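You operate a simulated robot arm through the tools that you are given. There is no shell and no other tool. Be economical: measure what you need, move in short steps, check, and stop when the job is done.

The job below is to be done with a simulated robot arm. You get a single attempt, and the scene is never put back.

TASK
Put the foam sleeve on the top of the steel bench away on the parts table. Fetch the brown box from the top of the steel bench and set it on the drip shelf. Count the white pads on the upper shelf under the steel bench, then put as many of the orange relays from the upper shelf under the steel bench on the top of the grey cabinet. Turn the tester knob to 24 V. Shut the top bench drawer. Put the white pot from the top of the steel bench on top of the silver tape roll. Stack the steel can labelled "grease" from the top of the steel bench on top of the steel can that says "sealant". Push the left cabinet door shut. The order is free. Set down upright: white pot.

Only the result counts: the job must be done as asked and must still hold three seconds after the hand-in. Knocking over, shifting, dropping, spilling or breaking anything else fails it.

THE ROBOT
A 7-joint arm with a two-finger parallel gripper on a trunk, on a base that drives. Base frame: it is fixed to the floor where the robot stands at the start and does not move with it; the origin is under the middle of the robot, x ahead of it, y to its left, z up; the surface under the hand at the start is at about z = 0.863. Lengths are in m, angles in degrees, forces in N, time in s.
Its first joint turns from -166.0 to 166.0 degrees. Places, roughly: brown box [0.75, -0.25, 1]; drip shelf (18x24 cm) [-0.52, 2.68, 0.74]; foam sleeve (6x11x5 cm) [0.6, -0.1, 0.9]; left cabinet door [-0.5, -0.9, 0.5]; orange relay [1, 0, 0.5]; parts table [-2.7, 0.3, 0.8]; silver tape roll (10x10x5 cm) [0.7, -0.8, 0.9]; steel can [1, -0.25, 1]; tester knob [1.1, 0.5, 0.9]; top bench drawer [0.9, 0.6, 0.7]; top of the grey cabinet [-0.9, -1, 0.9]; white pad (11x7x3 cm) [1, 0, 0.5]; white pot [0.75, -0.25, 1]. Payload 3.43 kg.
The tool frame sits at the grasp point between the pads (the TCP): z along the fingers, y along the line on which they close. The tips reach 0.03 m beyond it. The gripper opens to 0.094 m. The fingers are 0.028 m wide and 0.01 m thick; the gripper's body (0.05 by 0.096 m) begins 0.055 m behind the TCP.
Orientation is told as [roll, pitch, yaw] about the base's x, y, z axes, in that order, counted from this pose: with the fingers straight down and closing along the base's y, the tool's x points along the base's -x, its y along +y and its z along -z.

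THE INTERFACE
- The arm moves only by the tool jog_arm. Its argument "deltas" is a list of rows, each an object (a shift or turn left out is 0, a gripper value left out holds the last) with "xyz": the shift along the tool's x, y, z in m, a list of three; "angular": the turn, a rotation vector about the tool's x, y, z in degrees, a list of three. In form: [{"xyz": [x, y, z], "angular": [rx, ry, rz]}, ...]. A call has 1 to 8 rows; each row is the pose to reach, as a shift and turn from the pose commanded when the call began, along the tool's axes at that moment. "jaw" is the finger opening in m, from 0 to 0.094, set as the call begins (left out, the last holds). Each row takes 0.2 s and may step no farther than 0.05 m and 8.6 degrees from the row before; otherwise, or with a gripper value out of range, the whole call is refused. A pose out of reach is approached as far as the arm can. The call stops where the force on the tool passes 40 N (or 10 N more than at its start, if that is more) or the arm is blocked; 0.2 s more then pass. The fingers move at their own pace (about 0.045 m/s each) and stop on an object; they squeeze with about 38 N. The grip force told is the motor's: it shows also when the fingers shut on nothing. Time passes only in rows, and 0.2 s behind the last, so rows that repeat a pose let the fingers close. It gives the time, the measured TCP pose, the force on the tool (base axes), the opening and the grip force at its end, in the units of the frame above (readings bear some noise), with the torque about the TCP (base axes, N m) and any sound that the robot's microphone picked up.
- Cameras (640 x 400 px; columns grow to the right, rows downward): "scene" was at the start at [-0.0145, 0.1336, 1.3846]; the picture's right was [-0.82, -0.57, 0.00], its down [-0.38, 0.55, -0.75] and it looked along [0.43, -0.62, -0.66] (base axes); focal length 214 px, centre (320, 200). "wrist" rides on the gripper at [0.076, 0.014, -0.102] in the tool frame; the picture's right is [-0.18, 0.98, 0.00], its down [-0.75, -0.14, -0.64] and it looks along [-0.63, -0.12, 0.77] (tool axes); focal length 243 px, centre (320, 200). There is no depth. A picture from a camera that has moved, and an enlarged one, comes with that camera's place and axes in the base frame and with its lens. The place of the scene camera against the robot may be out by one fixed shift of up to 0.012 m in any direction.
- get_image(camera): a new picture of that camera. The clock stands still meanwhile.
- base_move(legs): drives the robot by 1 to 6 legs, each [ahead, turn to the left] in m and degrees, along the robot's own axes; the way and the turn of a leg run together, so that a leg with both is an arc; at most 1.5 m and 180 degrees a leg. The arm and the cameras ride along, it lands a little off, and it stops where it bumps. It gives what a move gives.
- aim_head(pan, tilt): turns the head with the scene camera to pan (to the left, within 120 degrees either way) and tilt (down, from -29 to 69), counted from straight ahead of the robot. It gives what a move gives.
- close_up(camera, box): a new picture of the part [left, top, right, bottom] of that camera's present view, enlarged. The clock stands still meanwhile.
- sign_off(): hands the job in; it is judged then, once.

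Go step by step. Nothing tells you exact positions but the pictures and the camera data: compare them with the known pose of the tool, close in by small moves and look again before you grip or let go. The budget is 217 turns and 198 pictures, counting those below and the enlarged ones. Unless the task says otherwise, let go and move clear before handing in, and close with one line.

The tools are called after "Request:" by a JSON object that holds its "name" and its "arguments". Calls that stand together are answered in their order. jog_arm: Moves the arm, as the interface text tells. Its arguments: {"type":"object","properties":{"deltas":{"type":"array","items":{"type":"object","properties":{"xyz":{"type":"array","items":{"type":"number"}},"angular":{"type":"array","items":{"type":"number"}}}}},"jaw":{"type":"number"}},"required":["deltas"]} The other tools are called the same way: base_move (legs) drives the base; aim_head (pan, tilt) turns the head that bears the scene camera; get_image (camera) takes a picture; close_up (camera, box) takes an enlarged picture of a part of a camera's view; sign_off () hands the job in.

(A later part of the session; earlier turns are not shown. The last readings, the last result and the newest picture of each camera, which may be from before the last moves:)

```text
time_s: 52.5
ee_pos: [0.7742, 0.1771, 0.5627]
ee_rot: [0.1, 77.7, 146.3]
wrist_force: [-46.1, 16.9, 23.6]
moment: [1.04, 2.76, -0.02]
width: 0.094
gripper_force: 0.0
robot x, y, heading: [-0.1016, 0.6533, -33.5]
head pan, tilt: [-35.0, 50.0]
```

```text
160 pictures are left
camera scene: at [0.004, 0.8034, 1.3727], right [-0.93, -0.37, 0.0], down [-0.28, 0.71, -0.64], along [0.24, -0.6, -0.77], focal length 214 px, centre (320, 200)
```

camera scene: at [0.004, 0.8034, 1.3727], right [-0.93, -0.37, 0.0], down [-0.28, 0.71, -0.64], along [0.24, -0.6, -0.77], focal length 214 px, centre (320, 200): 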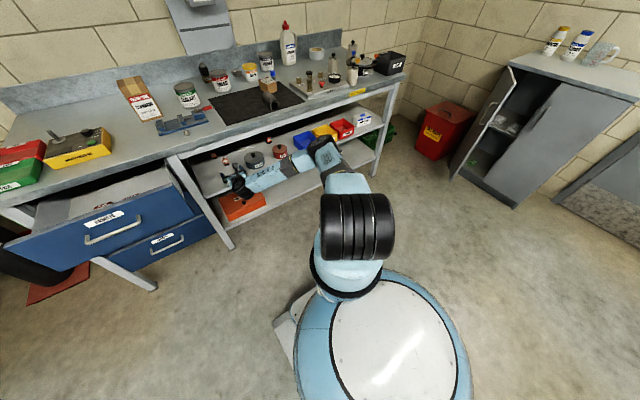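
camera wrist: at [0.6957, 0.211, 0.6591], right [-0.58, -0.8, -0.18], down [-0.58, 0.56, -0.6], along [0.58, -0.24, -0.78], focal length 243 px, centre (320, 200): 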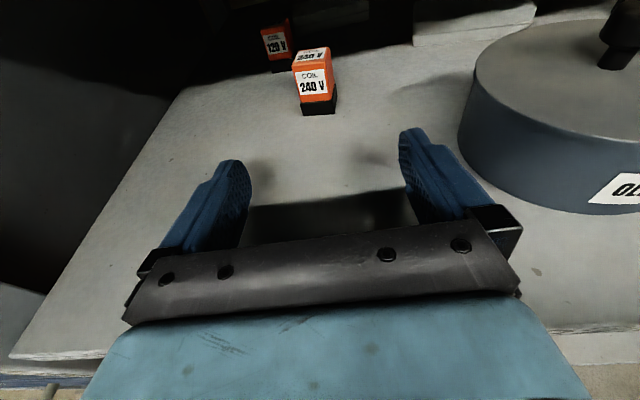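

I took the vertical sign wrong and pressed on the shelf. I'll lift clear straight up at once.

Request:
{"name": "jog_arm", "arguments": {"deltas": [{"xyz": [0.01, 0, -0.005]}, {"xyz": [0.03, 0, -0.005]}]}}

Request:
{"name": "get_image", "arguments": {"camera": "wrist"}}

Request:
{"name": "close_up", "arguments": {"camera": "scene", "box": [160, 120, 380, 260]}}

```text
time_s: 53.1
ee_pos: [0.7751, 0.175, 0.5912]
ee_rot: [0.5, 77.7, 146.7]
wrist_force: [-0.3, -0.3, 0.1]
moment: [-0.05, -0.01, 0.02]
width: 0.094
gripper_force: 0.1
robot x, y, heading: [-0.1001, 0.6482, -33.8]
head pan, tilt: [-35.0, 50.0]
```

```text
159 pictures are left
camera wrist: at [0.6977, 0.2089, 0.6885], right [-0.58, -0.79, -0.18], down [-0.58, 0.56, -0.6], along [0.58, -0.25, -0.78], focal length 243 px, centre (320, 200)
```

wrist: 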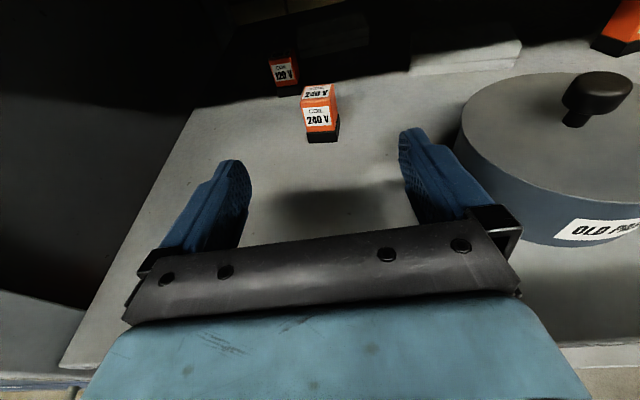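

```text
2.86 times, centred on (270, 190) of scene
camera zoom: at [0.0065, 0.802, 1.3727], right [-0.93, -0.37, 0.0], down [-0.28, 0.71, -0.64], along [0.24, -0.6, -0.77], focal length 613 px, centre (463, 229)
```

zoom: 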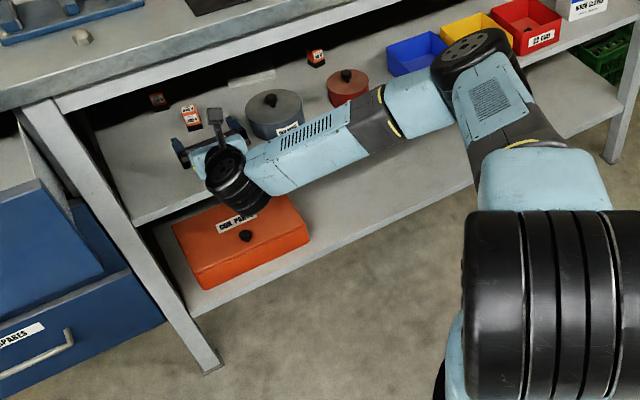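

All clear and nothing has moved. I'll advance level about 0.11 m to bring the relay between the fingers.

Request:
{"name": "jog_arm", "arguments": {"deltas": [{"xyz": [0.009, -0.001, 0.037]}, {"xyz": [0.016, -0.002, 0.075]}, {"xyz": [0.02, -0.003, 0.1]}]}}

Request:
{"name": "get_image", "arguments": {"camera": "wrist"}}

Request:
{"name": "get_image", "arguments": {"camera": "scene"}}

```text
time_s: 53.9
ee_pos: [0.8625, 0.123, 0.5892]
ee_rot: [0.3, 77.7, 146.4]
wrist_force: [-0.4, 0.1, 0.8]
moment: [-0.01, 0.0, 0.01]
width: 0.094
gripper_force: 0.0
robot x, y, heading: [-0.0994, 0.6511, -33.3]
head pan, tilt: [-35.0, 50.0]
```

```text
157 pictures are left
camera wrist: at [0.7841, 0.1569, 0.6867], right [-0.58, -0.79, -0.18], down [-0.58, 0.56, -0.6], along [0.58, -0.24, -0.78], focal length 243 px, centre (320, 200)
```

wrist: 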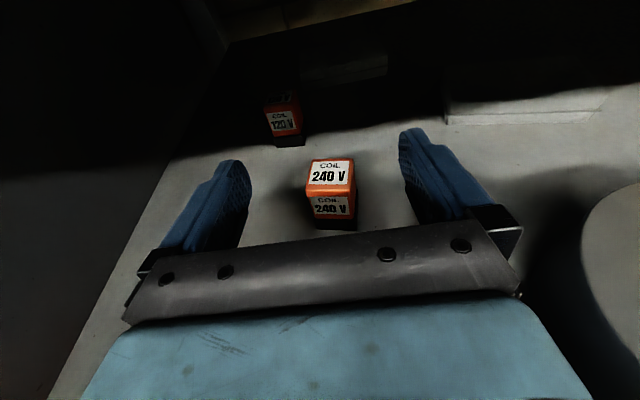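

```text
156 pictures are left
camera scene: at [0.0062, 0.8022, 1.3727], right [-0.93, -0.37, 0.0], down [-0.28, 0.71, -0.64], along [0.24, -0.6, -0.77], focal length 214 px, centre (320, 200)
```

scene: 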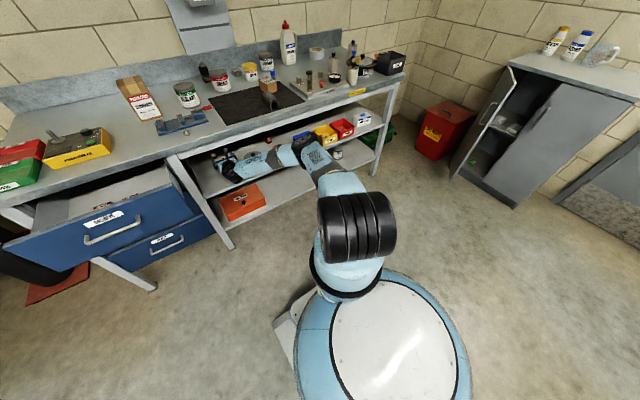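

The relay sits between the fingers. I'll close on it.

Request:
{"name": "jog_arm", "arguments": {"deltas": [{"xyz": [0, 0.003, 0]}, {"xyz": [0, 0.003, 0]}, {"xyz": [0, 0.003, 0]}, {"xyz": [0, 0.003, 0]}, {"xyz": [0, 0.003, 0]}], "jaw": 0.0}}

Request:
{"name": "close_up", "arguments": {"camera": "scene", "box": [190, 120, 390, 250]}}

Request:
{"name": "get_image", "arguments": {"camera": "wrist"}}

```text
time_s: 55.1
ee_pos: [0.8605, 0.1199, 0.5894]
ee_rot: [0.2, 77.7, 146.5]
wrist_force: [0.6, -0.8, 0.9]
moment: [-0.04, 0.02, -0.02]
width: 0.0267
gripper_force: 35.4
robot x, y, heading: [-0.1028, 0.6514, -33.4]
head pan, tilt: [-35.0, 50.0]
```

```text
3.08 times, centred on (290, 185) of scene
camera zoom: at [0.0063, 0.8021, 1.3727], right [-0.93, -0.37, 0.0], down [-0.28, 0.71, -0.64], along [0.24, -0.6, -0.77], focal length 660 px, centre (412, 246)
```

zoom: 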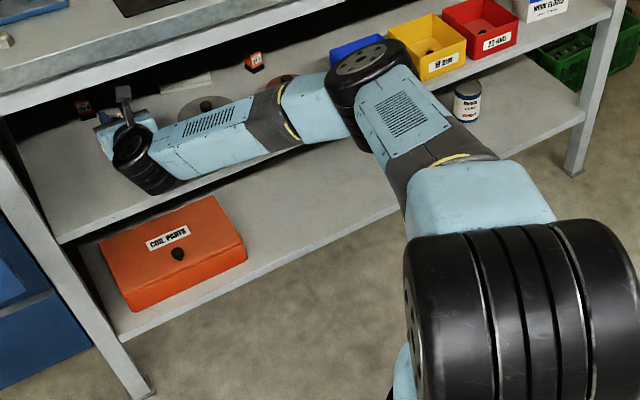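

```text
154 pictures are left
camera wrist: at [0.7827, 0.1539, 0.6865], right [-0.58, -0.79, -0.18], down [-0.58, 0.56, -0.6], along [0.58, -0.24, -0.78], focal length 243 px, centre (320, 200)
```

wrist: 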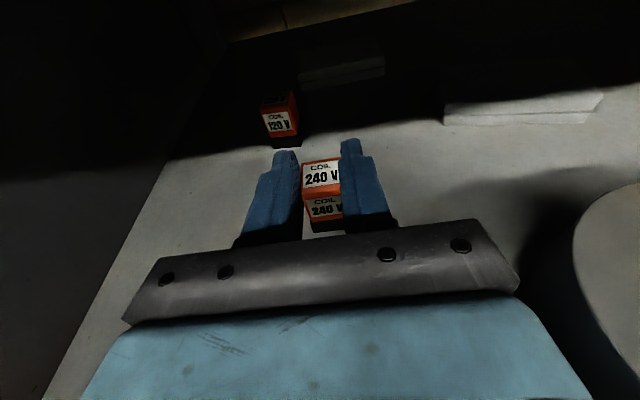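

It's gripped (width 0.027). I'll lift 2.5 cm and retreat level along the path I came in by.

Request:
{"name": "jog_arm", "arguments": {"deltas": [{"xyz": [0.012, 0, 0.0]}, {"xyz": [0.025, 0, 0.0]}, {"xyz": [0.018, 0, -0.035]}, {"xyz": [0.01, 0, -0.07]}, {"xyz": [0.002, 0, -0.105]}]}}

Request:
{"name": "base_move", "arguments": {"legs": [[-0.3, 0]]}}

Request:
{"name": "get_image", "arguments": {"camera": "wrist"}}

Request:
{"name": "get_image", "arguments": {"camera": "scene"}}

```text
time_s: 56.3
ee_pos: [0.7759, 0.1744, 0.614]
ee_rot: [0.3, 77.7, 146.4]
wrist_force: [0.2, -0.4, -0.7]
moment: [0.0, 0.01, 0.0]
width: 0.0002
gripper_force: 32.5
robot x, y, heading: [-0.1004, 0.6502, -33.3]
head pan, tilt: [-35.0, 50.0]
```

```text
time_s: 58.3
ee_pos: [0.5258, 0.34, 0.6153]
ee_rot: [0.4, 77.6, 146.5]
wrist_force: [-0.4, 0.0, 0.0]
moment: [0.01, -0.01, -0.01]
width: 0.0
gripper_force: 33.0
robot x, y, heading: [-0.35, 0.8167, -33.5]
head pan, tilt: [-35.0, 50.0]
```

```text
153 pictures are left
camera wrist: at [0.4485, 0.3745, 0.7112], right [-0.58, -0.8, -0.18], down [-0.58, 0.56, -0.6], along [0.58, -0.24, -0.78], focal length 243 px, centre (320, 200)
```

wrist: 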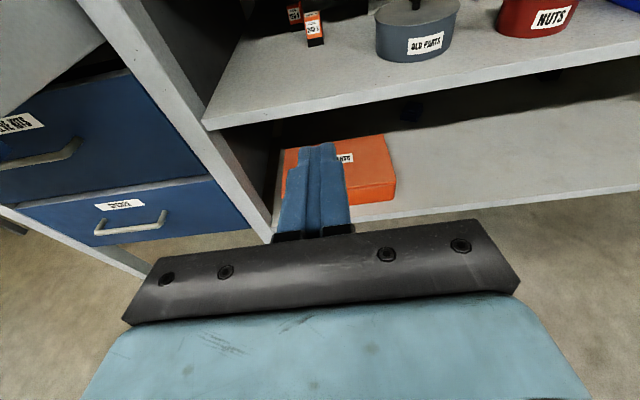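

```text
152 pictures are left
camera scene: at [-0.2425, 0.9662, 1.3727], right [-0.93, -0.37, 0.0], down [-0.28, 0.71, -0.64], along [0.24, -0.6, -0.77], focal length 214 px, centre (320, 200)
```

scene: 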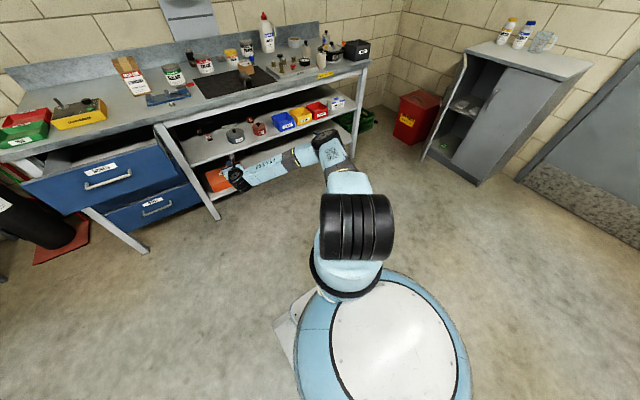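

The relay slipped out but still stands upright. I'll steepen the gripper by 10° so the fingers can go lower on it, and try again.

Request:
{"name": "jog_arm", "arguments": {"deltas": [{"angular": [0, -5, 0]}, {"angular": [0, -10, 0]}, {"angular": [0, -10, 0]}, {"angular": [0, -10, 0]}, {"angular": [0, -10, 0]}, {"angular": [0, -10, 0]}], "jaw": 0.094}}

Request:
{"name": "base_move", "arguments": {"legs": [[0.3, 0]]}}

Request:
{"name": "get_image", "arguments": {"camera": "wrist"}}

Request:
{"name": "close_up", "arguments": {"camera": "wrist", "box": [240, 40, 400, 140]}}

```text
time_s: 59.7
ee_pos: [0.5275, 0.3416, 0.6164]
ee_rot: [0.2, 67.7, 146.4]
wrist_force: [0.2, 0.1, -0.6]
moment: [0.01, -0.03, 0.02]
width: 0.094
gripper_force: 0.1
robot x, y, heading: [-0.3468, 0.8148, -33.4]
head pan, tilt: [-35.0, 50.0]
```

```text
time_s: 61.8
ee_pos: [0.7757, 0.1744, 0.6144]
ee_rot: [0.2, 67.8, 146.2]
wrist_force: [0.7, 0.1, 0.7]
moment: [-0.05, 0.0, 0.02]
width: 0.0942
gripper_force: 0.0
robot x, y, heading: [-0.1008, 0.6503, -33.7]
head pan, tilt: [-35.0, 50.0]
```

```text
151 pictures are left
camera wrist: at [0.7126, 0.1984, 0.7248], right [-0.61, -0.78, -0.17], down [-0.65, 0.61, -0.45], along [0.46, -0.16, -0.87], focal length 243 px, centre (320, 200)
```

wrist: 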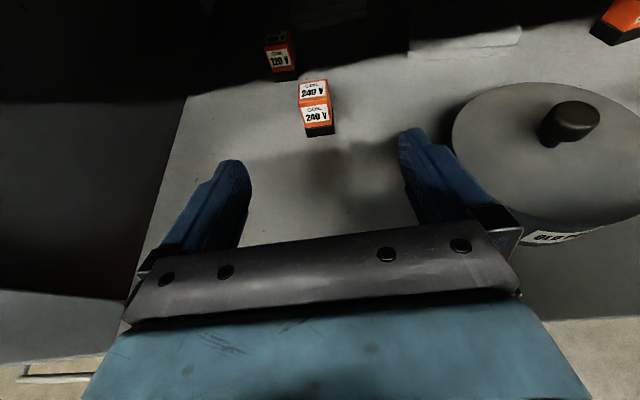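

```text
4.00 times, centred on (320, 90) of wrist
camera zoom: at [0.7126, 0.1984, 0.7248], right [-0.61, -0.78, -0.17], down [-0.65, 0.61, -0.45], along [0.46, -0.16, -0.87], focal length 970 px, centre (320, 640)
```

zoom: 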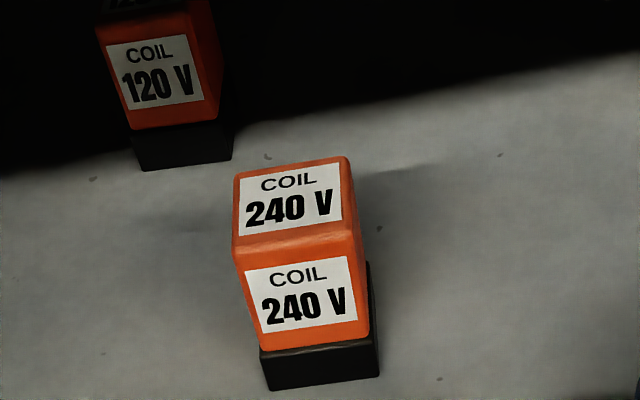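

The relay's top is lower than I thought (about 0.58, with the shelf at about 0.543), which explains the slip. I'll advance and go lower this time.

Request:
{"name": "jog_arm", "arguments": {"deltas": [{"xyz": [0.002, -0.002, 0.04]}, {"xyz": [0.003, -0.004, 0.08]}, {"xyz": [0.006, -0.004, 0.118]}]}}

Request:
{"name": "get_image", "arguments": {"camera": "wrist"}}

```text
time_s: 62.6
ee_pos: [0.8705, 0.1166, 0.5762]
ee_rot: [0.1, 67.7, 146.2]
wrist_force: [0.6, -0.2, 0.1]
moment: [0.0, 0.02, 0.02]
width: 0.094
gripper_force: 0.0
robot x, y, heading: [-0.0989, 0.6496, -33.4]
head pan, tilt: [-35.0, 50.0]
```

```text
149 pictures are left
camera wrist: at [0.8073, 0.1404, 0.6866], right [-0.61, -0.78, -0.17], down [-0.65, 0.61, -0.45], along [0.46, -0.16, -0.87], focal length 243 px, centre (320, 200)
```

wrist: 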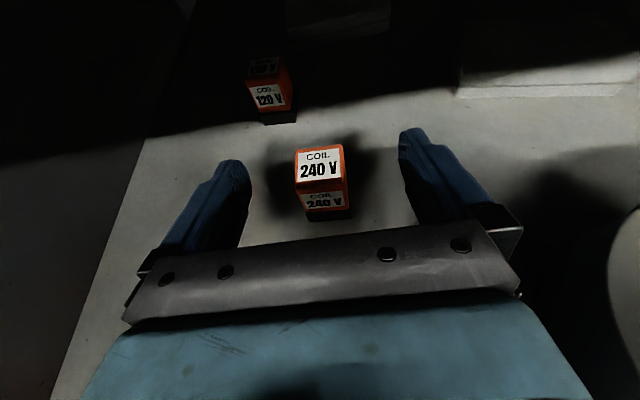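

Request:
{"name": "jog_arm", "arguments": {"deltas": [{"xyz": [-0.003, 0, 0.001]}, {"xyz": [-0.003, 0, 0.001]}, {"xyz": [-0.003, 0, 0.001]}, {"xyz": [-0.003, 0, 0.001]}, {"xyz": [-0.003, 0, 0.001]}, {"xyz": [-0.003, 0, 0.001]}], "jaw": 0.0}}

Request:
{"name": "jog_arm", "arguments": {"deltas": [{"xyz": [0.01, 0, -0.003]}, {"xyz": [0.025, 0, -0.008]}]}}

Request:
{"name": "get_image", "arguments": {"camera": "wrist"}}

```text
time_s: 64.0
ee_pos: [0.8697, 0.1151, 0.5735]
ee_rot: [0.2, 67.8, 146.3]
wrist_force: [0.2, 0.1, -1.2]
moment: [-0.01, -0.01, -0.01]
width: 0.0268
gripper_force: 38.0
robot x, y, heading: [-0.0973, 0.6487, -33.4]
head pan, tilt: [-35.0, 50.0]
```

```text
time_s: 64.6
ee_pos: [0.87, 0.1152, 0.5978]
ee_rot: [0.2, 67.7, 146.2]
wrist_force: [-0.7, -1.7, -1.2]
moment: [0.01, 0.02, 0.0]
width: 0.0267
gripper_force: 37.4
robot x, y, heading: [-0.0966, 0.6474, -33.8]
head pan, tilt: [-35.0, 50.0]
```

```text
148 pictures are left
camera wrist: at [0.8083, 0.1382, 0.7087], right [-0.61, -0.78, -0.17], down [-0.65, 0.61, -0.45], along [0.46, -0.17, -0.88], focal length 243 px, centre (320, 200)
```

wrist: 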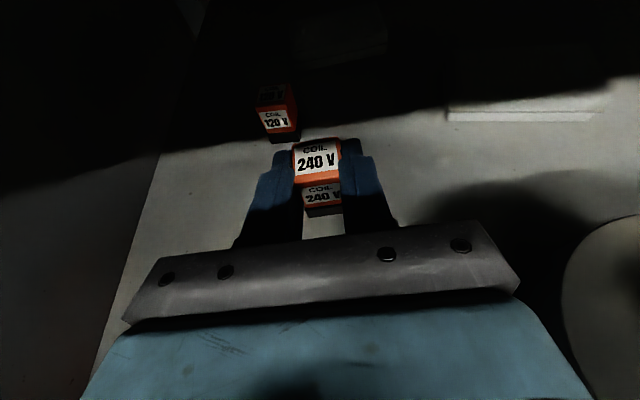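

It's held. I'll retreat and look toward the cabinet.

Request:
{"name": "jog_arm", "arguments": {"deltas": [{"xyz": [-0.014, 0, -0.036]}, {"xyz": [-0.028, 0, -0.072]}, {"xyz": [-0.042, 0, -0.108]}]}}

Request:
{"name": "base_move", "arguments": {"legs": [[-0.5, 0]]}}

Request:
{"name": "aim_head", "arguments": {"pan": -60, "tilt": 35}}

Request:
{"name": "get_image", "arguments": {"camera": "scene"}}

```text
time_s: 65.4
ee_pos: [0.778, 0.1777, 0.6017]
ee_rot: [0.1, 67.7, 146.3]
wrist_force: [-0.5, 0.6, -0.2]
moment: [0.0, -0.01, 0.0]
width: 0.0264
gripper_force: 37.5
robot x, y, heading: [-0.0973, 0.6498, -33.3]
head pan, tilt: [-35.0, 50.0]
```

```text
time_s: 68.4
ee_pos: [0.3569, 0.4515, 0.6004]
ee_rot: [0.2, 67.7, 145.8]
wrist_force: [-0.4, 0.5, -0.4]
moment: [0.0, 0.01, 0.02]
width: 0.0269
gripper_force: 38.1
robot x, y, heading: [-0.5177, 0.927, -34.2]
head pan, tilt: [-35.0, 50.0]
```

```text
time_s: 69.2
ee_pos: [0.3577, 0.4509, 0.6014]
ee_rot: [0.2, 67.7, 145.8]
wrist_force: [0.7, 0.1, -0.9]
moment: [-0.03, 0.01, 0.01]
width: 0.027
gripper_force: 38.1
robot x, y, heading: [-0.5139, 0.93, -33.7]
head pan, tilt: [-60.0, 35.0]
```

```text
147 pictures are left
camera scene: at [-0.4411, 1.0627, 1.3944], right [-1.0, 0.07, 0.0], down [0.04, 0.57, -0.82], along [-0.06, -0.82, -0.57], focal length 214 px, centre (320, 200)
```

scene: 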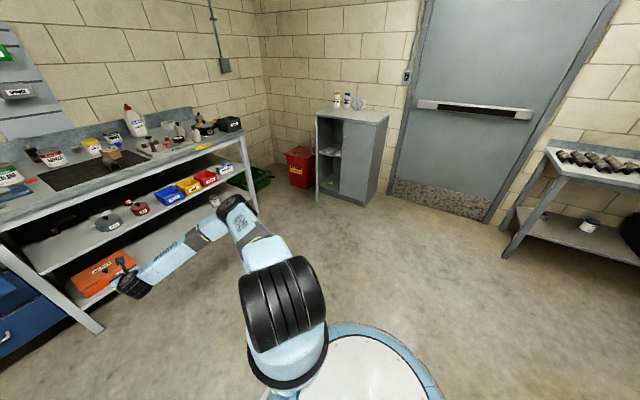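

Request:
{"name": "close_up", "arguments": {"camera": "scene", "box": [280, 80, 420, 210]}}

Request:
{"name": "aim_head", "arguments": {"pan": -90, "tilt": 25}}

Request:
{"name": "get_image", "arguments": {"camera": "scene"}}

```text
3.08 times, centred on (350, 145) of scene
camera zoom: at [-0.4411, 1.0627, 1.3944], right [-1.0, 0.07, 0.0], down [0.04, 0.57, -0.82], along [-0.06, -0.82, -0.57], focal length 660 px, centre (228, 369)
```

zoom: 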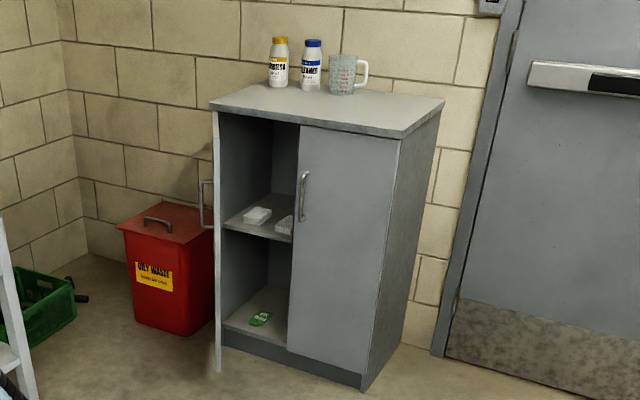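

```text
time_s: 70.2
ee_pos: [0.3574, 0.4499, 0.6015]
ee_rot: [0.1, 67.7, 145.8]
wrist_force: [0.2, 0.2, -0.3]
moment: [0.01, 0.0, -0.02]
width: 0.0268
gripper_force: 38.3
robot x, y, heading: [-0.5141, 0.929, -34.0]
head pan, tilt: [-90.0, 25.0]
```

```text
145 pictures are left
camera scene: at [-0.4865, 1.074, 1.4102], right [-0.83, 0.56, 0.0], down [0.24, 0.35, -0.91], along [-0.51, -0.75, -0.42], focal length 214 px, centre (320, 200)
```

scene: 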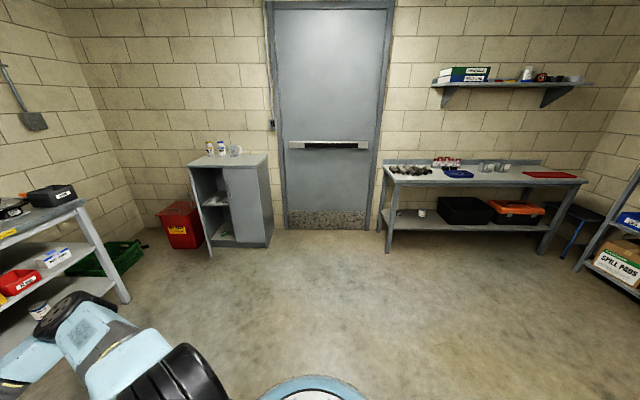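

The cabinet front faces away from its wall and its top spans about 0.58 × 0.45 m, with a free front area. I'll raise the relay and drive in front of the cabinet.

Request:
{"name": "jog_arm", "arguments": {"deltas": [{"xyz": [0.033, 0, -0.031]}, {"xyz": [0.066, 0, -0.062]}, {"xyz": [0.1, 0, -0.093]}, {"xyz": [0.133, 0, -0.124]}, {"xyz": [0.166, 0, -0.155]}, {"xyz": [0.2, 0, -0.186]}, {"xyz": [0.233, 0, -0.217]}, {"xyz": [0.266, 0, -0.248]}]}}

Request:
{"name": "jog_arm", "arguments": {"deltas": [{"xyz": [0.033, 0, -0.018]}, {"xyz": [0.066, 0, -0.035]}]}}

Request:
{"name": "get_image", "arguments": {"camera": "wrist"}}

```text
time_s: 72.0
ee_pos: [0.2514, 0.5265, 0.9399]
ee_rot: [0.1, 67.6, 145.8]
wrist_force: [0.0, -0.1, 0.2]
moment: [0.02, -0.04, 0.03]
width: 0.0268
gripper_force: 38.2
robot x, y, heading: [-0.5149, 0.9299, -34.1]
head pan, tilt: [-90.0, 25.0]
```

```text
time_s: 72.6
ee_pos: [0.2463, 0.5288, 1.0145]
ee_rot: [0.1, 67.7, 145.9]
wrist_force: [-0.3, 0.1, -0.8]
moment: [-0.01, -0.01, 0.02]
width: 0.0266
gripper_force: 38.1
robot x, y, heading: [-0.5181, 0.9298, -33.9]
head pan, tilt: [-90.0, 25.0]
```

```text
144 pictures are left
camera wrist: at [0.1835, 0.5528, 1.1249], right [-0.61, -0.77, -0.17], down [-0.65, 0.61, -0.45], along [0.45, -0.17, -0.88], focal length 243 px, centre (320, 200)
```

wrist: 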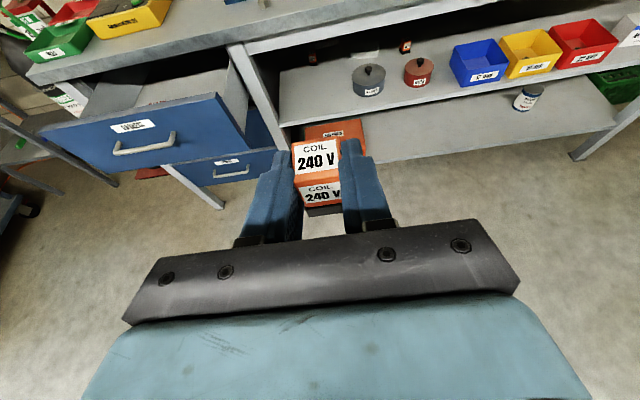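

Request:
{"name": "aim_head", "arguments": {"pan": -25, "tilt": 35}}

Request:
{"name": "get_image", "arguments": {"camera": "scene"}}

```text
time_s: 74.0
ee_pos: [0.2464, 0.5287, 1.0148]
ee_rot: [0.0, 67.7, 145.8]
wrist_force: [-0.2, -0.5, -1.2]
moment: [0.01, -0.03, -0.01]
width: 0.0267
gripper_force: 37.7
robot x, y, heading: [-0.5154, 0.9318, -34.2]
head pan, tilt: [-25.0, 35.0]
```

```text
143 pictures are left
camera scene: at [-0.3899, 1.0751, 1.3944], right [-0.86, -0.51, 0.0], down [-0.3, 0.49, -0.82], along [0.42, -0.7, -0.57], focal length 214 px, centre (320, 200)
```

scene: 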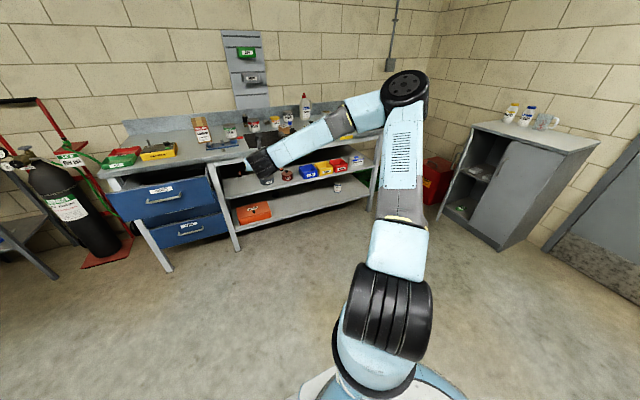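

The elbow is high and clear. I'll drive to the cabinet.

Request:
{"name": "base_move", "arguments": {"legs": [[0, -54], [1.08, 0], [0, -36]]}}

Request:
{"name": "get_image", "arguments": {"camera": "wrist"}}

Request:
{"name": "get_image", "arguments": {"camera": "scene"}}

```text
time_s: 77.5
ee_pos: [-0.4199, 0.0689, 1.0162]
ee_rot: [0.3, 67.7, 90.0]
wrist_force: [0.5, -0.1, -0.3]
moment: [0.01, 0.02, -0.01]
width: 0.0266
gripper_force: 38.0
robot x, y, heading: [-0.4438, 0.9229, -89.9]
head pan, tilt: [-25.0, 35.0]
stopped in leg 2: the robot was blocked; the commanded pose is now the measured one
```

```text
142 pictures are left
camera wrist: at [-0.4331, 0.1346, 1.1257], right [-0.98, 0.07, -0.17], down [0.14, 0.88, -0.45], along [0.11, -0.47, -0.88], focal length 243 px, centre (320, 200)
```

wrist: 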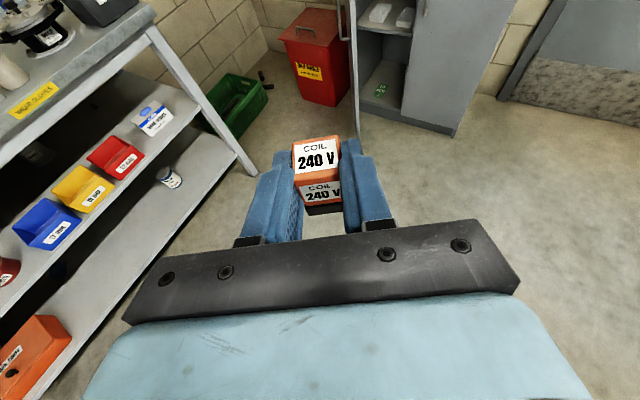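

```text
141 pictures are left
camera scene: at [-0.2481, 0.8988, 1.3943], right [-0.91, 0.42, 0.0], down [0.24, 0.52, -0.82], along [-0.35, -0.74, -0.57], focal length 214 px, centre (320, 200)
```

scene: 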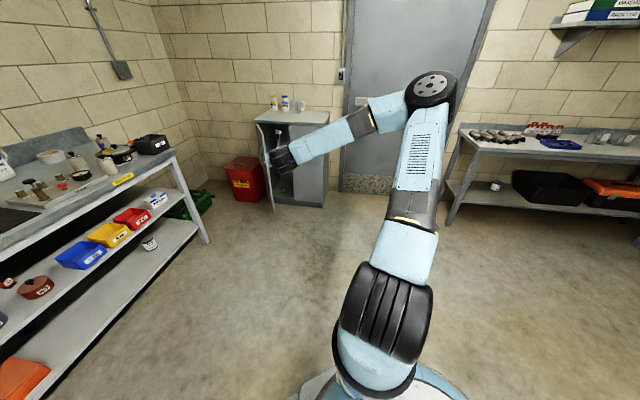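

The base stopped early for no visible reason. The way ahead is clear, so I'll continue.

Request:
{"name": "base_move", "arguments": {"legs": [[0.6, -2]]}}

```text
time_s: 80.9
ee_pos: [-0.4695, -0.53, 1.0152]
ee_rot: [0.3, 67.8, 87.4]
wrist_force: [-0.2, -0.8, -0.7]
moment: [0.07, 0.01, 0.01]
width: 0.0267
gripper_force: 38.2
robot x, y, heading: [-0.4608, 0.3264, -92.5]
head pan, tilt: [-25.0, 35.0]
```

Request:
{"name": "base_move", "arguments": {"legs": [[0.44, 0], [0, -31.5]]}}

Request:
{"name": "get_image", "arguments": {"camera": "wrist"}}

Request:
{"name": "get_image", "arguments": {"camera": "scene"}}

```text
time_s: 85.3
ee_pos: [-0.9476, -0.8309, 1.0152]
ee_rot: [0.3, 67.6, 55.0]
wrist_force: [0.4, 0.0, -0.5]
moment: [0.04, 0.02, -0.03]
width: 0.0267
gripper_force: 37.9
robot x, y, heading: [-0.4452, -0.1379, -124.0]
head pan, tilt: [-25.0, 35.0]
```

```text
140 pictures are left
camera wrist: at [-0.9225, -0.7702, 1.1259], right [-0.76, 0.62, -0.17], down [0.62, 0.64, -0.45], along [-0.18, -0.45, -0.88], focal length 243 px, centre (320, 200)
```

wrist: 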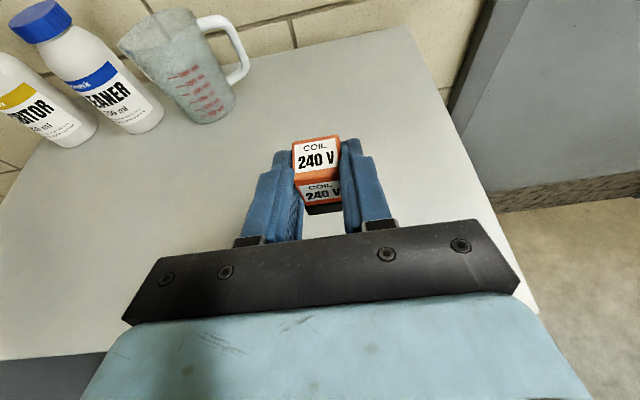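

```text
139 pictures are left
camera scene: at [-0.295, -0.2739, 1.3944], right [-0.51, 0.86, 0.0], down [0.49, 0.29, -0.82], along [-0.7, -0.42, -0.57], focal length 214 px, centre (320, 200)
```

scene: 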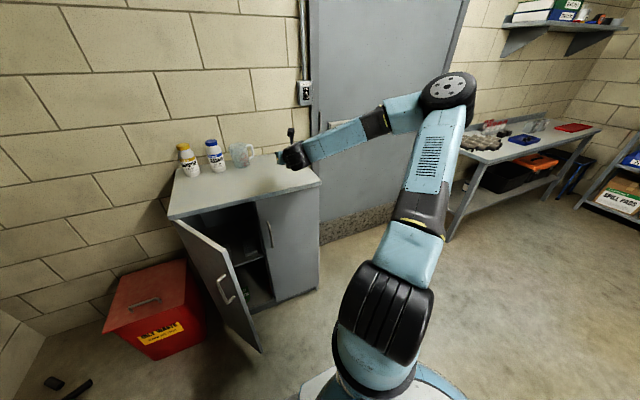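

The gripper is over the clear front-right area of the cabinet top. I'll lower the relay until it touches.

Request:
{"name": "jog_arm", "arguments": {"deltas": [{"xyz": [-0.03, 0, 0.012]}, {"xyz": [-0.06, 0, 0.024]}]}}

Request:
{"name": "close_up", "arguments": {"camera": "scene", "box": [230, 110, 340, 200]}}

Request:
{"name": "get_image", "arguments": {"camera": "wrist"}}

```text
time_s: 86.0
ee_pos: [-0.9475, -0.8322, 0.9535]
ee_rot: [0.4, 67.9, 55.2]
wrist_force: [1.2, -0.4, -1.4]
moment: [-0.01, -0.02, -0.02]
width: 0.0266
gripper_force: 38.2
robot x, y, heading: [-0.4447, -0.1378, -124.5]
head pan, tilt: [-25.0, 35.0]
```

```text
4.44 times, centred on (285, 155) of scene
camera zoom: at [-0.2943, -0.273, 1.3943], right [-0.51, 0.86, 0.0], down [0.49, 0.29, -0.82], along [-0.7, -0.42, -0.57], focal length 953 px, centre (476, 400)
```

zoom: 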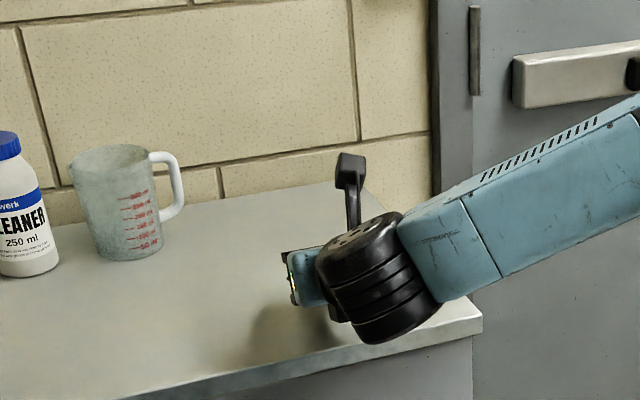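

```text
137 pictures are left
camera wrist: at [-0.9209, -0.7708, 1.0633], right [-0.76, 0.62, -0.17], down [0.62, 0.64, -0.45], along [-0.18, -0.45, -0.87], focal length 243 px, centre (320, 200)
```

wrist: 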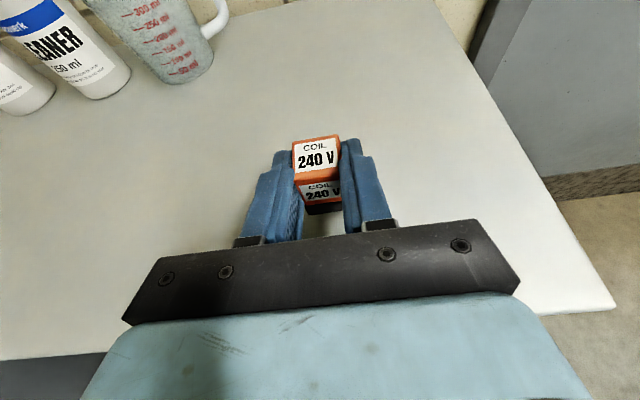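

Request:
{"name": "jog_arm", "arguments": {"deltas": [{"xyz": [-0.006, 0, 0.0024]}, {"xyz": [-0.011, 0, 0.0045]}, {"xyz": [-0.016, 0, 0.0065]}]}}

Request:
{"name": "get_image", "arguments": {"camera": "wrist"}}

```text
time_s: 86.8
ee_pos: [-0.9491, -0.8302, 0.9387]
ee_rot: [0.4, 68.0, 55.0]
wrist_force: [-4.3, -2.2, 17.4]
moment: [-0.12, 0.08, 0.0]
width: 0.0266
gripper_force: 37.8
robot x, y, heading: [-0.4443, -0.139, -124.6]
head pan, tilt: [-25.0, 35.0]
```

```text
136 pictures are left
camera wrist: at [-0.9219, -0.7686, 1.0484], right [-0.76, 0.62, -0.17], down [0.62, 0.64, -0.46], along [-0.18, -0.45, -0.87], focal length 243 px, centre (320, 200)
```

wrist: 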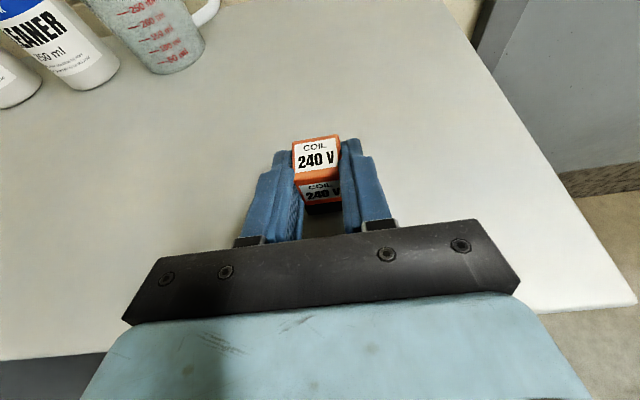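

It's in contact with the top (about 17 N). I'll release and withdraw.

Request:
{"name": "jog_arm", "arguments": {"deltas": [{"xyz": [0.002, 0, 0]}, {"xyz": [0.002, 0, 0]}, {"xyz": [0.002, 0, 0]}, {"xyz": [0.002, 0, 0]}], "jaw": 0.07}}

Request:
{"name": "jog_arm", "arguments": {"deltas": [{"xyz": [0.0, 0, -0.04]}, {"xyz": [0.03, 0, -0.08]}, {"xyz": [0.06, 0, -0.11]}]}}

Request:
{"name": "get_image", "arguments": {"camera": "wrist"}}

```text
time_s: 87.8
ee_pos: [-0.9487, -0.8306, 0.9378]
ee_rot: [0.4, 67.8, 55.1]
wrist_force: [0.4, 1.0, -0.2]
moment: [-0.01, -0.01, -0.01]
width: 0.0699
gripper_force: 0.0
robot x, y, heading: [-0.4414, -0.1396, -124.5]
head pan, tilt: [-25.0, 35.0]
```

```text
time_s: 88.5
ee_pos: [-0.9016, -0.7669, 1.0346]
ee_rot: [0.1, 67.6, 54.9]
wrist_force: [-0.7, -0.2, -0.9]
moment: [0.01, 0.01, 0.02]
width: 0.07
gripper_force: 0.1
robot x, y, heading: [-0.4452, -0.1349, -124.4]
head pan, tilt: [-25.0, 35.0]
```

```text
135 pictures are left
camera wrist: at [-0.8757, -0.7057, 1.1454], right [-0.76, 0.62, -0.17], down [0.62, 0.64, -0.45], along [-0.18, -0.45, -0.88], focal length 243 px, centre (320, 200)
```

wrist: 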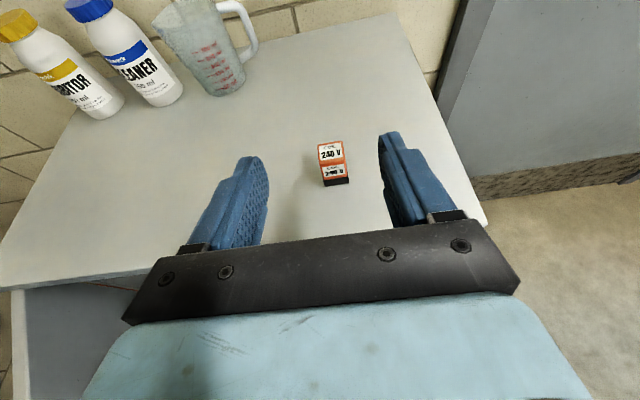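

The 240 V relay stands on the cabinet. Next I'll shut the left door from here: back off, swing the closed gripper to the door's outer side, lower it and push.

Request:
{"name": "base_move", "arguments": {"legs": [[-0.25, 0]]}}

Request:
{"name": "jog_arm", "arguments": {"deltas": [{"xyz": [0, -0.05, 0]}, {"xyz": [0, -0.1, 0]}, {"xyz": [0, -0.15, 0]}, {"xyz": [0, -0.2, 0]}, {"xyz": [0, -0.25, 0]}, {"xyz": [0, -0.3, 0]}, {"xyz": [0, -0.35, 0]}, {"xyz": [0, -0.4, 0]}], "jaw": 0.0}}

Request:
{"name": "aim_head", "arguments": {"pan": 10, "tilt": 40}}

Request:
{"name": "get_image", "arguments": {"camera": "scene"}}

Request:
{"name": "get_image", "arguments": {"camera": "wrist"}}

```text
time_s: 90.4
ee_pos: [-0.7593, -0.5586, 1.0356]
ee_rot: [0.3, 67.7, 55.0]
wrist_force: [0.0, -0.5, 0.0]
moment: [0.03, 0.03, 0.03]
width: 0.0704
gripper_force: 0.1
robot x, y, heading: [-0.3025, 0.0694, -124.3]
head pan, tilt: [-25.0, 35.0]
```

```text
time_s: 92.2
ee_pos: [-0.4343, -0.789, 1.0397]
ee_rot: [0.3, 67.7, 54.9]
wrist_force: [-0.7, 0.9, 0.1]
moment: [0.01, -0.01, 0.04]
width: 0.0
gripper_force: 32.9
robot x, y, heading: [-0.2998, 0.0661, -124.3]
head pan, tilt: [-25.0, 35.0]
```

```text
time_s: 93.2
ee_pos: [-0.4332, -0.7884, 1.0393]
ee_rot: [0.3, 67.7, 55.1]
wrist_force: [0.2, 0.3, -0.1]
moment: [0.02, -0.02, -0.01]
width: 0.0
gripper_force: 33.0
robot x, y, heading: [-0.3007, 0.0706, -124.3]
head pan, tilt: [10.0, 40.0]
```

```text
134 pictures are left
camera scene: at [-0.1115, -0.0987, 1.3868], right [-0.91, 0.41, 0.0], down [0.27, 0.59, -0.77], along [-0.32, -0.7, -0.64], focal length 214 px, centre (320, 200)
```

scene: 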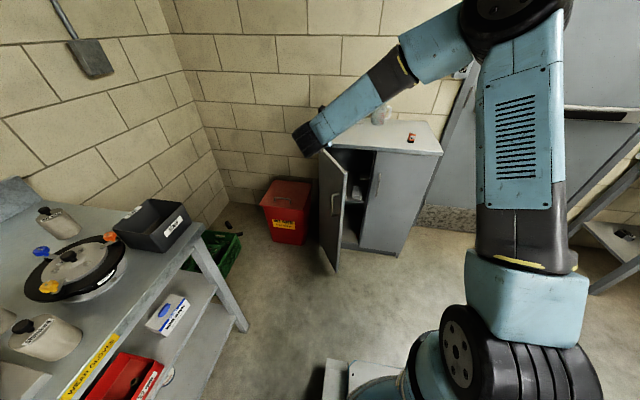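

```text
133 pictures are left
camera wrist: at [-0.4082, -0.7276, 1.1495], right [-0.76, 0.63, -0.17], down [0.62, 0.64, -0.45], along [-0.18, -0.45, -0.88], focal length 243 px, centre (320, 200)
```

wrist: 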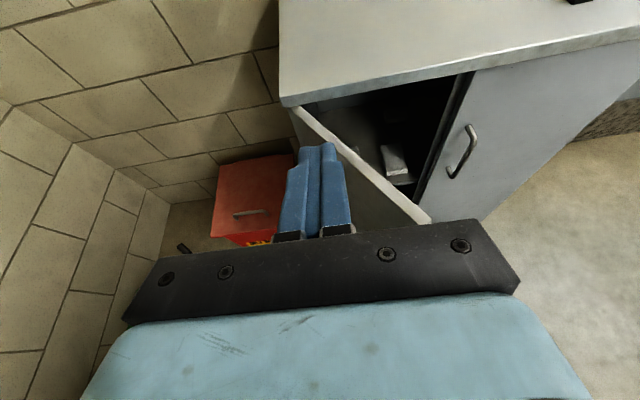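

The closed fingers are beside the door's outer face. I'll lower them to about z 0.75.

Request:
{"name": "jog_arm", "arguments": {"deltas": [{"xyz": [-0.043, 0, 0.0175]}, {"xyz": [-0.086, 0, 0.035]}, {"xyz": [-0.13, 0, 0.0525]}, {"xyz": [-0.173, 0, 0.07]}, {"xyz": [-0.216, 0, 0.0875]}, {"xyz": [-0.26, 0, 0.105]}]}}

Request:
{"name": "get_image", "arguments": {"camera": "wrist"}}

Request:
{"name": "get_image", "arguments": {"camera": "scene"}}

```text
time_s: 94.6
ee_pos: [-0.4346, -0.791, 0.7525]
ee_rot: [0.2, 67.7, 54.9]
wrist_force: [0.1, 0.7, 0.7]
moment: [0.03, -0.01, 0.01]
width: 0.0002
gripper_force: 32.7
robot x, y, heading: [-0.3042, 0.0704, -124.2]
head pan, tilt: [10.0, 40.0]
```

```text
132 pictures are left
camera wrist: at [-0.4074, -0.7295, 0.8631], right [-0.76, 0.62, -0.17], down [0.62, 0.64, -0.46], along [-0.18, -0.45, -0.87], focal length 243 px, centre (320, 200)
```

wrist: 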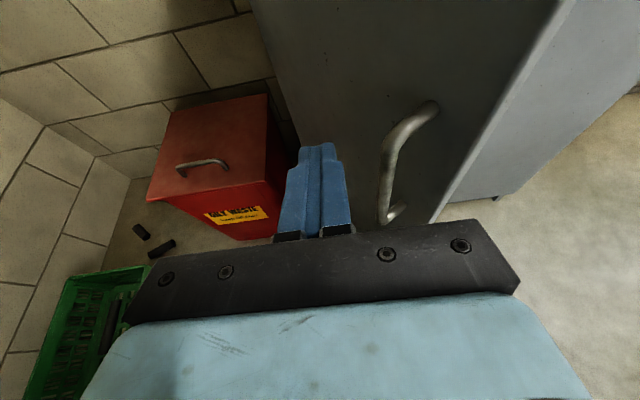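

```text
131 pictures are left
camera scene: at [-0.1112, -0.0982, 1.3868], right [-0.91, 0.41, 0.0], down [0.26, 0.59, -0.77], along [-0.32, -0.7, -0.64], focal length 214 px, centre (320, 200)
```

scene: 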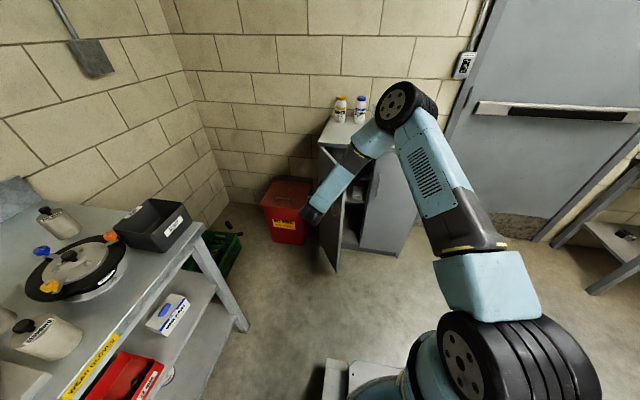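

Request:
{"name": "jog_arm", "arguments": {"deltas": [{"xyz": [0.011, 0.04, 0.028]}, {"xyz": [0.022, 0.075, 0.056]}, {"xyz": [0.035, 0.1, 0.088]}, {"xyz": [0.049, 0.12, 0.12]}, {"xyz": [0.062, 0.135, 0.153]}, {"xyz": [0.073, 0.145, 0.18]}]}}

Request:
{"name": "get_image", "arguments": {"camera": "wrist"}}

Request:
{"name": "get_image", "arguments": {"camera": "scene"}}

```text
time_s: 96.0
ee_pos: [-0.6626, -0.8654, 0.7546]
ee_rot: [0.4, 67.6, 55.2]
wrist_force: [0.8, -1.0, -0.5]
moment: [0.01, 0.0, -0.01]
width: 0.0
gripper_force: 32.7
robot x, y, heading: [-0.3044, 0.0683, -124.5]
head pan, tilt: [10.0, 40.0]
```

```text
130 pictures are left
camera wrist: at [-0.6367, -0.8038, 0.864], right [-0.76, 0.62, -0.17], down [0.62, 0.64, -0.45], along [-0.18, -0.45, -0.87], focal length 243 px, centre (320, 200)
```

wrist: 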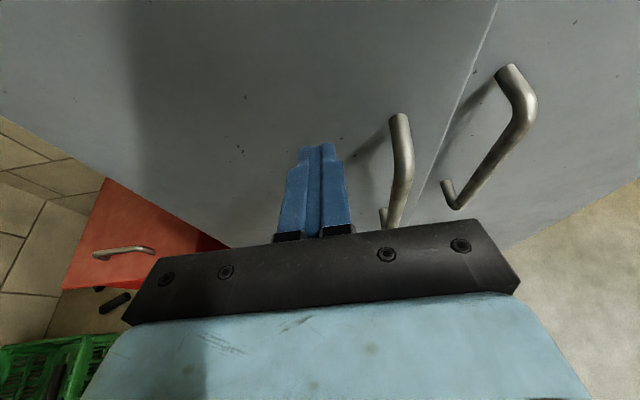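

```text
129 pictures are left
camera scene: at [-0.1113, -0.0987, 1.3868], right [-0.91, 0.41, 0.0], down [0.26, 0.59, -0.77], along [-0.32, -0.7, -0.64], focal length 214 px, centre (320, 200)
```

scene: 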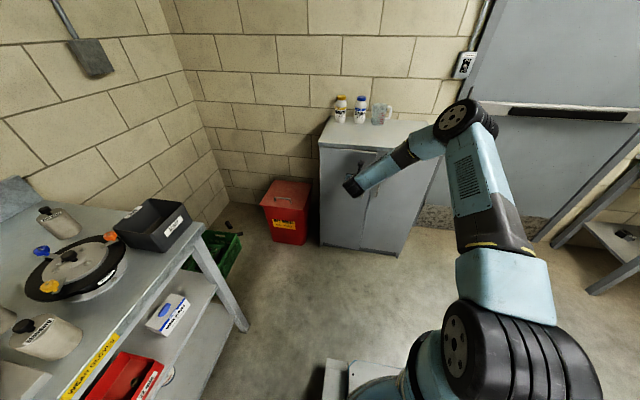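

The door is nearly shut. I'll push a bit more until it seats.

Request:
{"name": "jog_arm", "arguments": {"deltas": [{"xyz": [0.006, 0, 0.014]}, {"xyz": [0.011, 0, 0.028]}, {"xyz": [0.016, 0, 0.04]}]}}

Request:
{"name": "close_up", "arguments": {"camera": "scene", "box": [300, 90, 460, 260]}}

```text
time_s: 96.8
ee_pos: [-0.6875, -0.8995, 0.7532]
ee_rot: [0.3, 67.6, 55.0]
wrist_force: [8.2, 22.8, 1.1]
moment: [-0.16, -0.08, -0.18]
width: 0.0
gripper_force: 32.8
robot x, y, heading: [-0.3036, 0.069, -124.1]
head pan, tilt: [10.0, 40.0]
```

```text
2.35 times, centred on (380, 175) of scene
camera zoom: at [-0.1111, -0.0979, 1.3869], right [-0.91, 0.41, 0.0], down [0.26, 0.59, -0.77], along [-0.32, -0.7, -0.64], focal length 505 px, centre (179, 259)
```

zoom: 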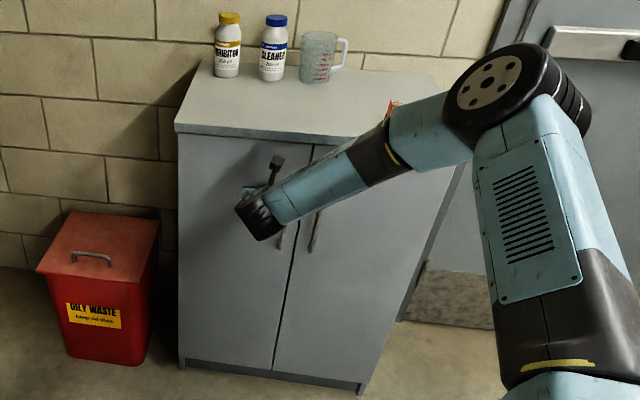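

The door is shut. I'll withdraw, lower the arm to shelf height and go back for the 120 V relay.

Request:
{"name": "jog_arm", "arguments": {"deltas": [{"xyz": [-0.017, 0, -0.042]}, {"xyz": [-0.034, 0, -0.083]}, {"xyz": [-0.049, 0, -0.1205]}, {"xyz": [-0.0675, 0.04, -0.113]}, {"xyz": [-0.086, 0.08, -0.1055]}, {"xyz": [-0.105, 0.12, -0.098]}, {"xyz": [-0.142, 0.13, -0.083]}, {"xyz": [-0.179, 0.13, -0.068]}], "jaw": 0.094}}

Request:
{"name": "base_move", "arguments": {"legs": [[-0.15, 0], [0, 32.5]]}}

Request:
{"name": "base_move", "arguments": {"legs": [[-0.577, 0]]}}

Request:
{"name": "base_move", "arguments": {"legs": [[0, 57.5]]}}

Request:
{"name": "get_image", "arguments": {"camera": "wrist"}}

```text
time_s: 98.6
ee_pos: [-0.7191, -0.7156, 0.6126]
ee_rot: [0.2, 67.8, 54.9]
wrist_force: [-0.8, -0.5, -0.3]
moment: [0.02, -0.03, -0.01]
width: 0.0939
gripper_force: 0.1
robot x, y, heading: [-0.2997, 0.0666, -124.4]
head pan, tilt: [10.0, 40.0]
```

```text
time_s: 101.7
ee_pos: [-0.1512, -0.6935, 0.6137]
ee_rot: [0.3, 67.8, 87.4]
wrist_force: [0.2, 0.3, -0.9]
moment: [-0.01, 0.02, -0.03]
width: 0.0941
gripper_force: 0.1
robot x, y, heading: [-0.2597, 0.1971, -92.0]
head pan, tilt: [10.0, 40.0]
```

```text
time_s: 105.1
ee_pos: [-0.1329, -0.1116, 0.6134]
ee_rot: [0.4, 67.7, 87.1]
wrist_force: [-0.6, 0.3, 0.7]
moment: [0.0, 0.03, -0.01]
width: 0.0942
gripper_force: 0.1
robot x, y, heading: [-0.2389, 0.7724, -92.3]
head pan, tilt: [10.0, 40.0]
```

```text
time_s: 108.6
ee_pos: [0.5619, 0.3827, 0.6141]
ee_rot: [0.0, 67.5, 143.6]
wrist_force: [0.6, -0.5, -0.1]
moment: [0.02, 0.01, 0.05]
width: 0.0941
gripper_force: 0.1
robot x, y, heading: [-0.2851, 0.7121, -37.6]
head pan, tilt: [10.0, 40.0]
stopped in leg 1: the robot was blocked; the commanded pose is now the measured one
```

```text
127 pictures are left
camera wrist: at [0.501, 0.4101, 0.7249], right [-0.64, -0.75, -0.17], down [-0.63, 0.64, -0.45], along [0.45, -0.18, -0.88], focal length 243 px, centre (320, 200)
```

wrist: 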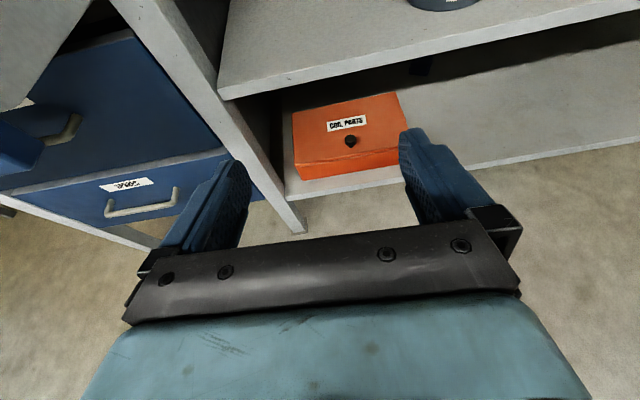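

Request:
{"name": "base_move", "arguments": {"legs": [[0, 1.5], [0.32, 0]]}}

Request:
{"name": "get_image", "arguments": {"camera": "wrist"}}

Request:
{"name": "aim_head", "arguments": {"pan": -35, "tilt": 50}}

Request:
{"name": "get_image", "arguments": {"camera": "scene"}}

```text
time_s: 111.2
ee_pos: [0.8309, 0.2218, 0.6146]
ee_rot: [0.2, 67.6, 145.4]
wrist_force: [0.2, -0.7, -0.3]
moment: [-0.01, -0.03, 0.01]
width: 0.0939
gripper_force: 0.0
robot x, y, heading: [-0.0211, 0.5328, -35.9]
head pan, tilt: [10.0, 40.0]
```

```text
126 pictures are left
camera wrist: at [0.7691, 0.2458, 0.7248], right [-0.62, -0.77, -0.17], down [-0.64, 0.62, -0.45], along [0.45, -0.17, -0.88], focal length 243 px, centre (320, 200)
```

wrist: 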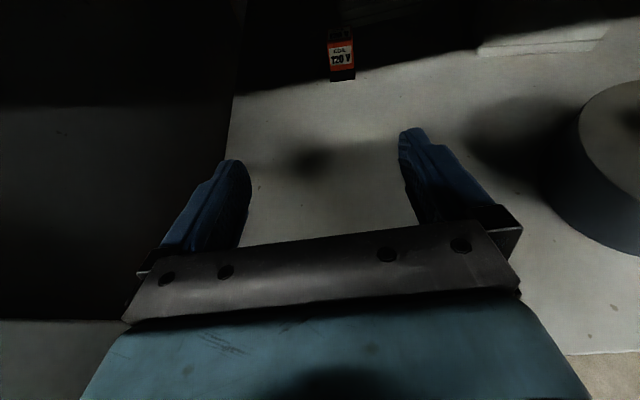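

```text
time_s: 112.3
ee_pos: [0.8315, 0.2206, 0.6156]
ee_rot: [0.1, 67.4, 145.4]
wrist_force: [-0.9, 0.0, 0.2]
moment: [-0.01, -0.03, -0.04]
width: 0.0939
gripper_force: 0.0
robot x, y, heading: [-0.0224, 0.5288, -36.2]
head pan, tilt: [-35.0, 50.0]
```

```text
125 pictures are left
camera scene: at [0.091, 0.6766, 1.3727], right [-0.94, -0.33, 0.0], down [-0.25, 0.72, -0.64], along [0.21, -0.61, -0.77], focal length 214 px, centre (320, 200)
```

scene: 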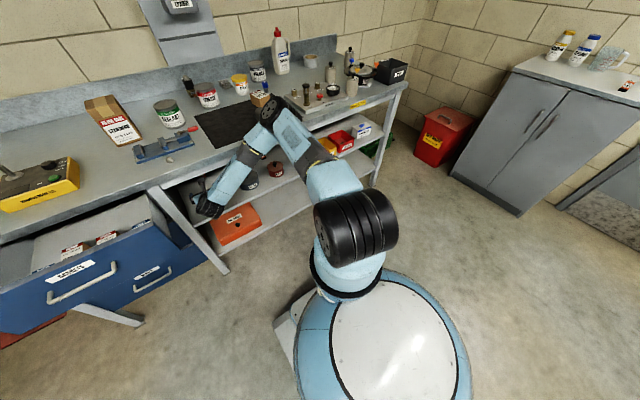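

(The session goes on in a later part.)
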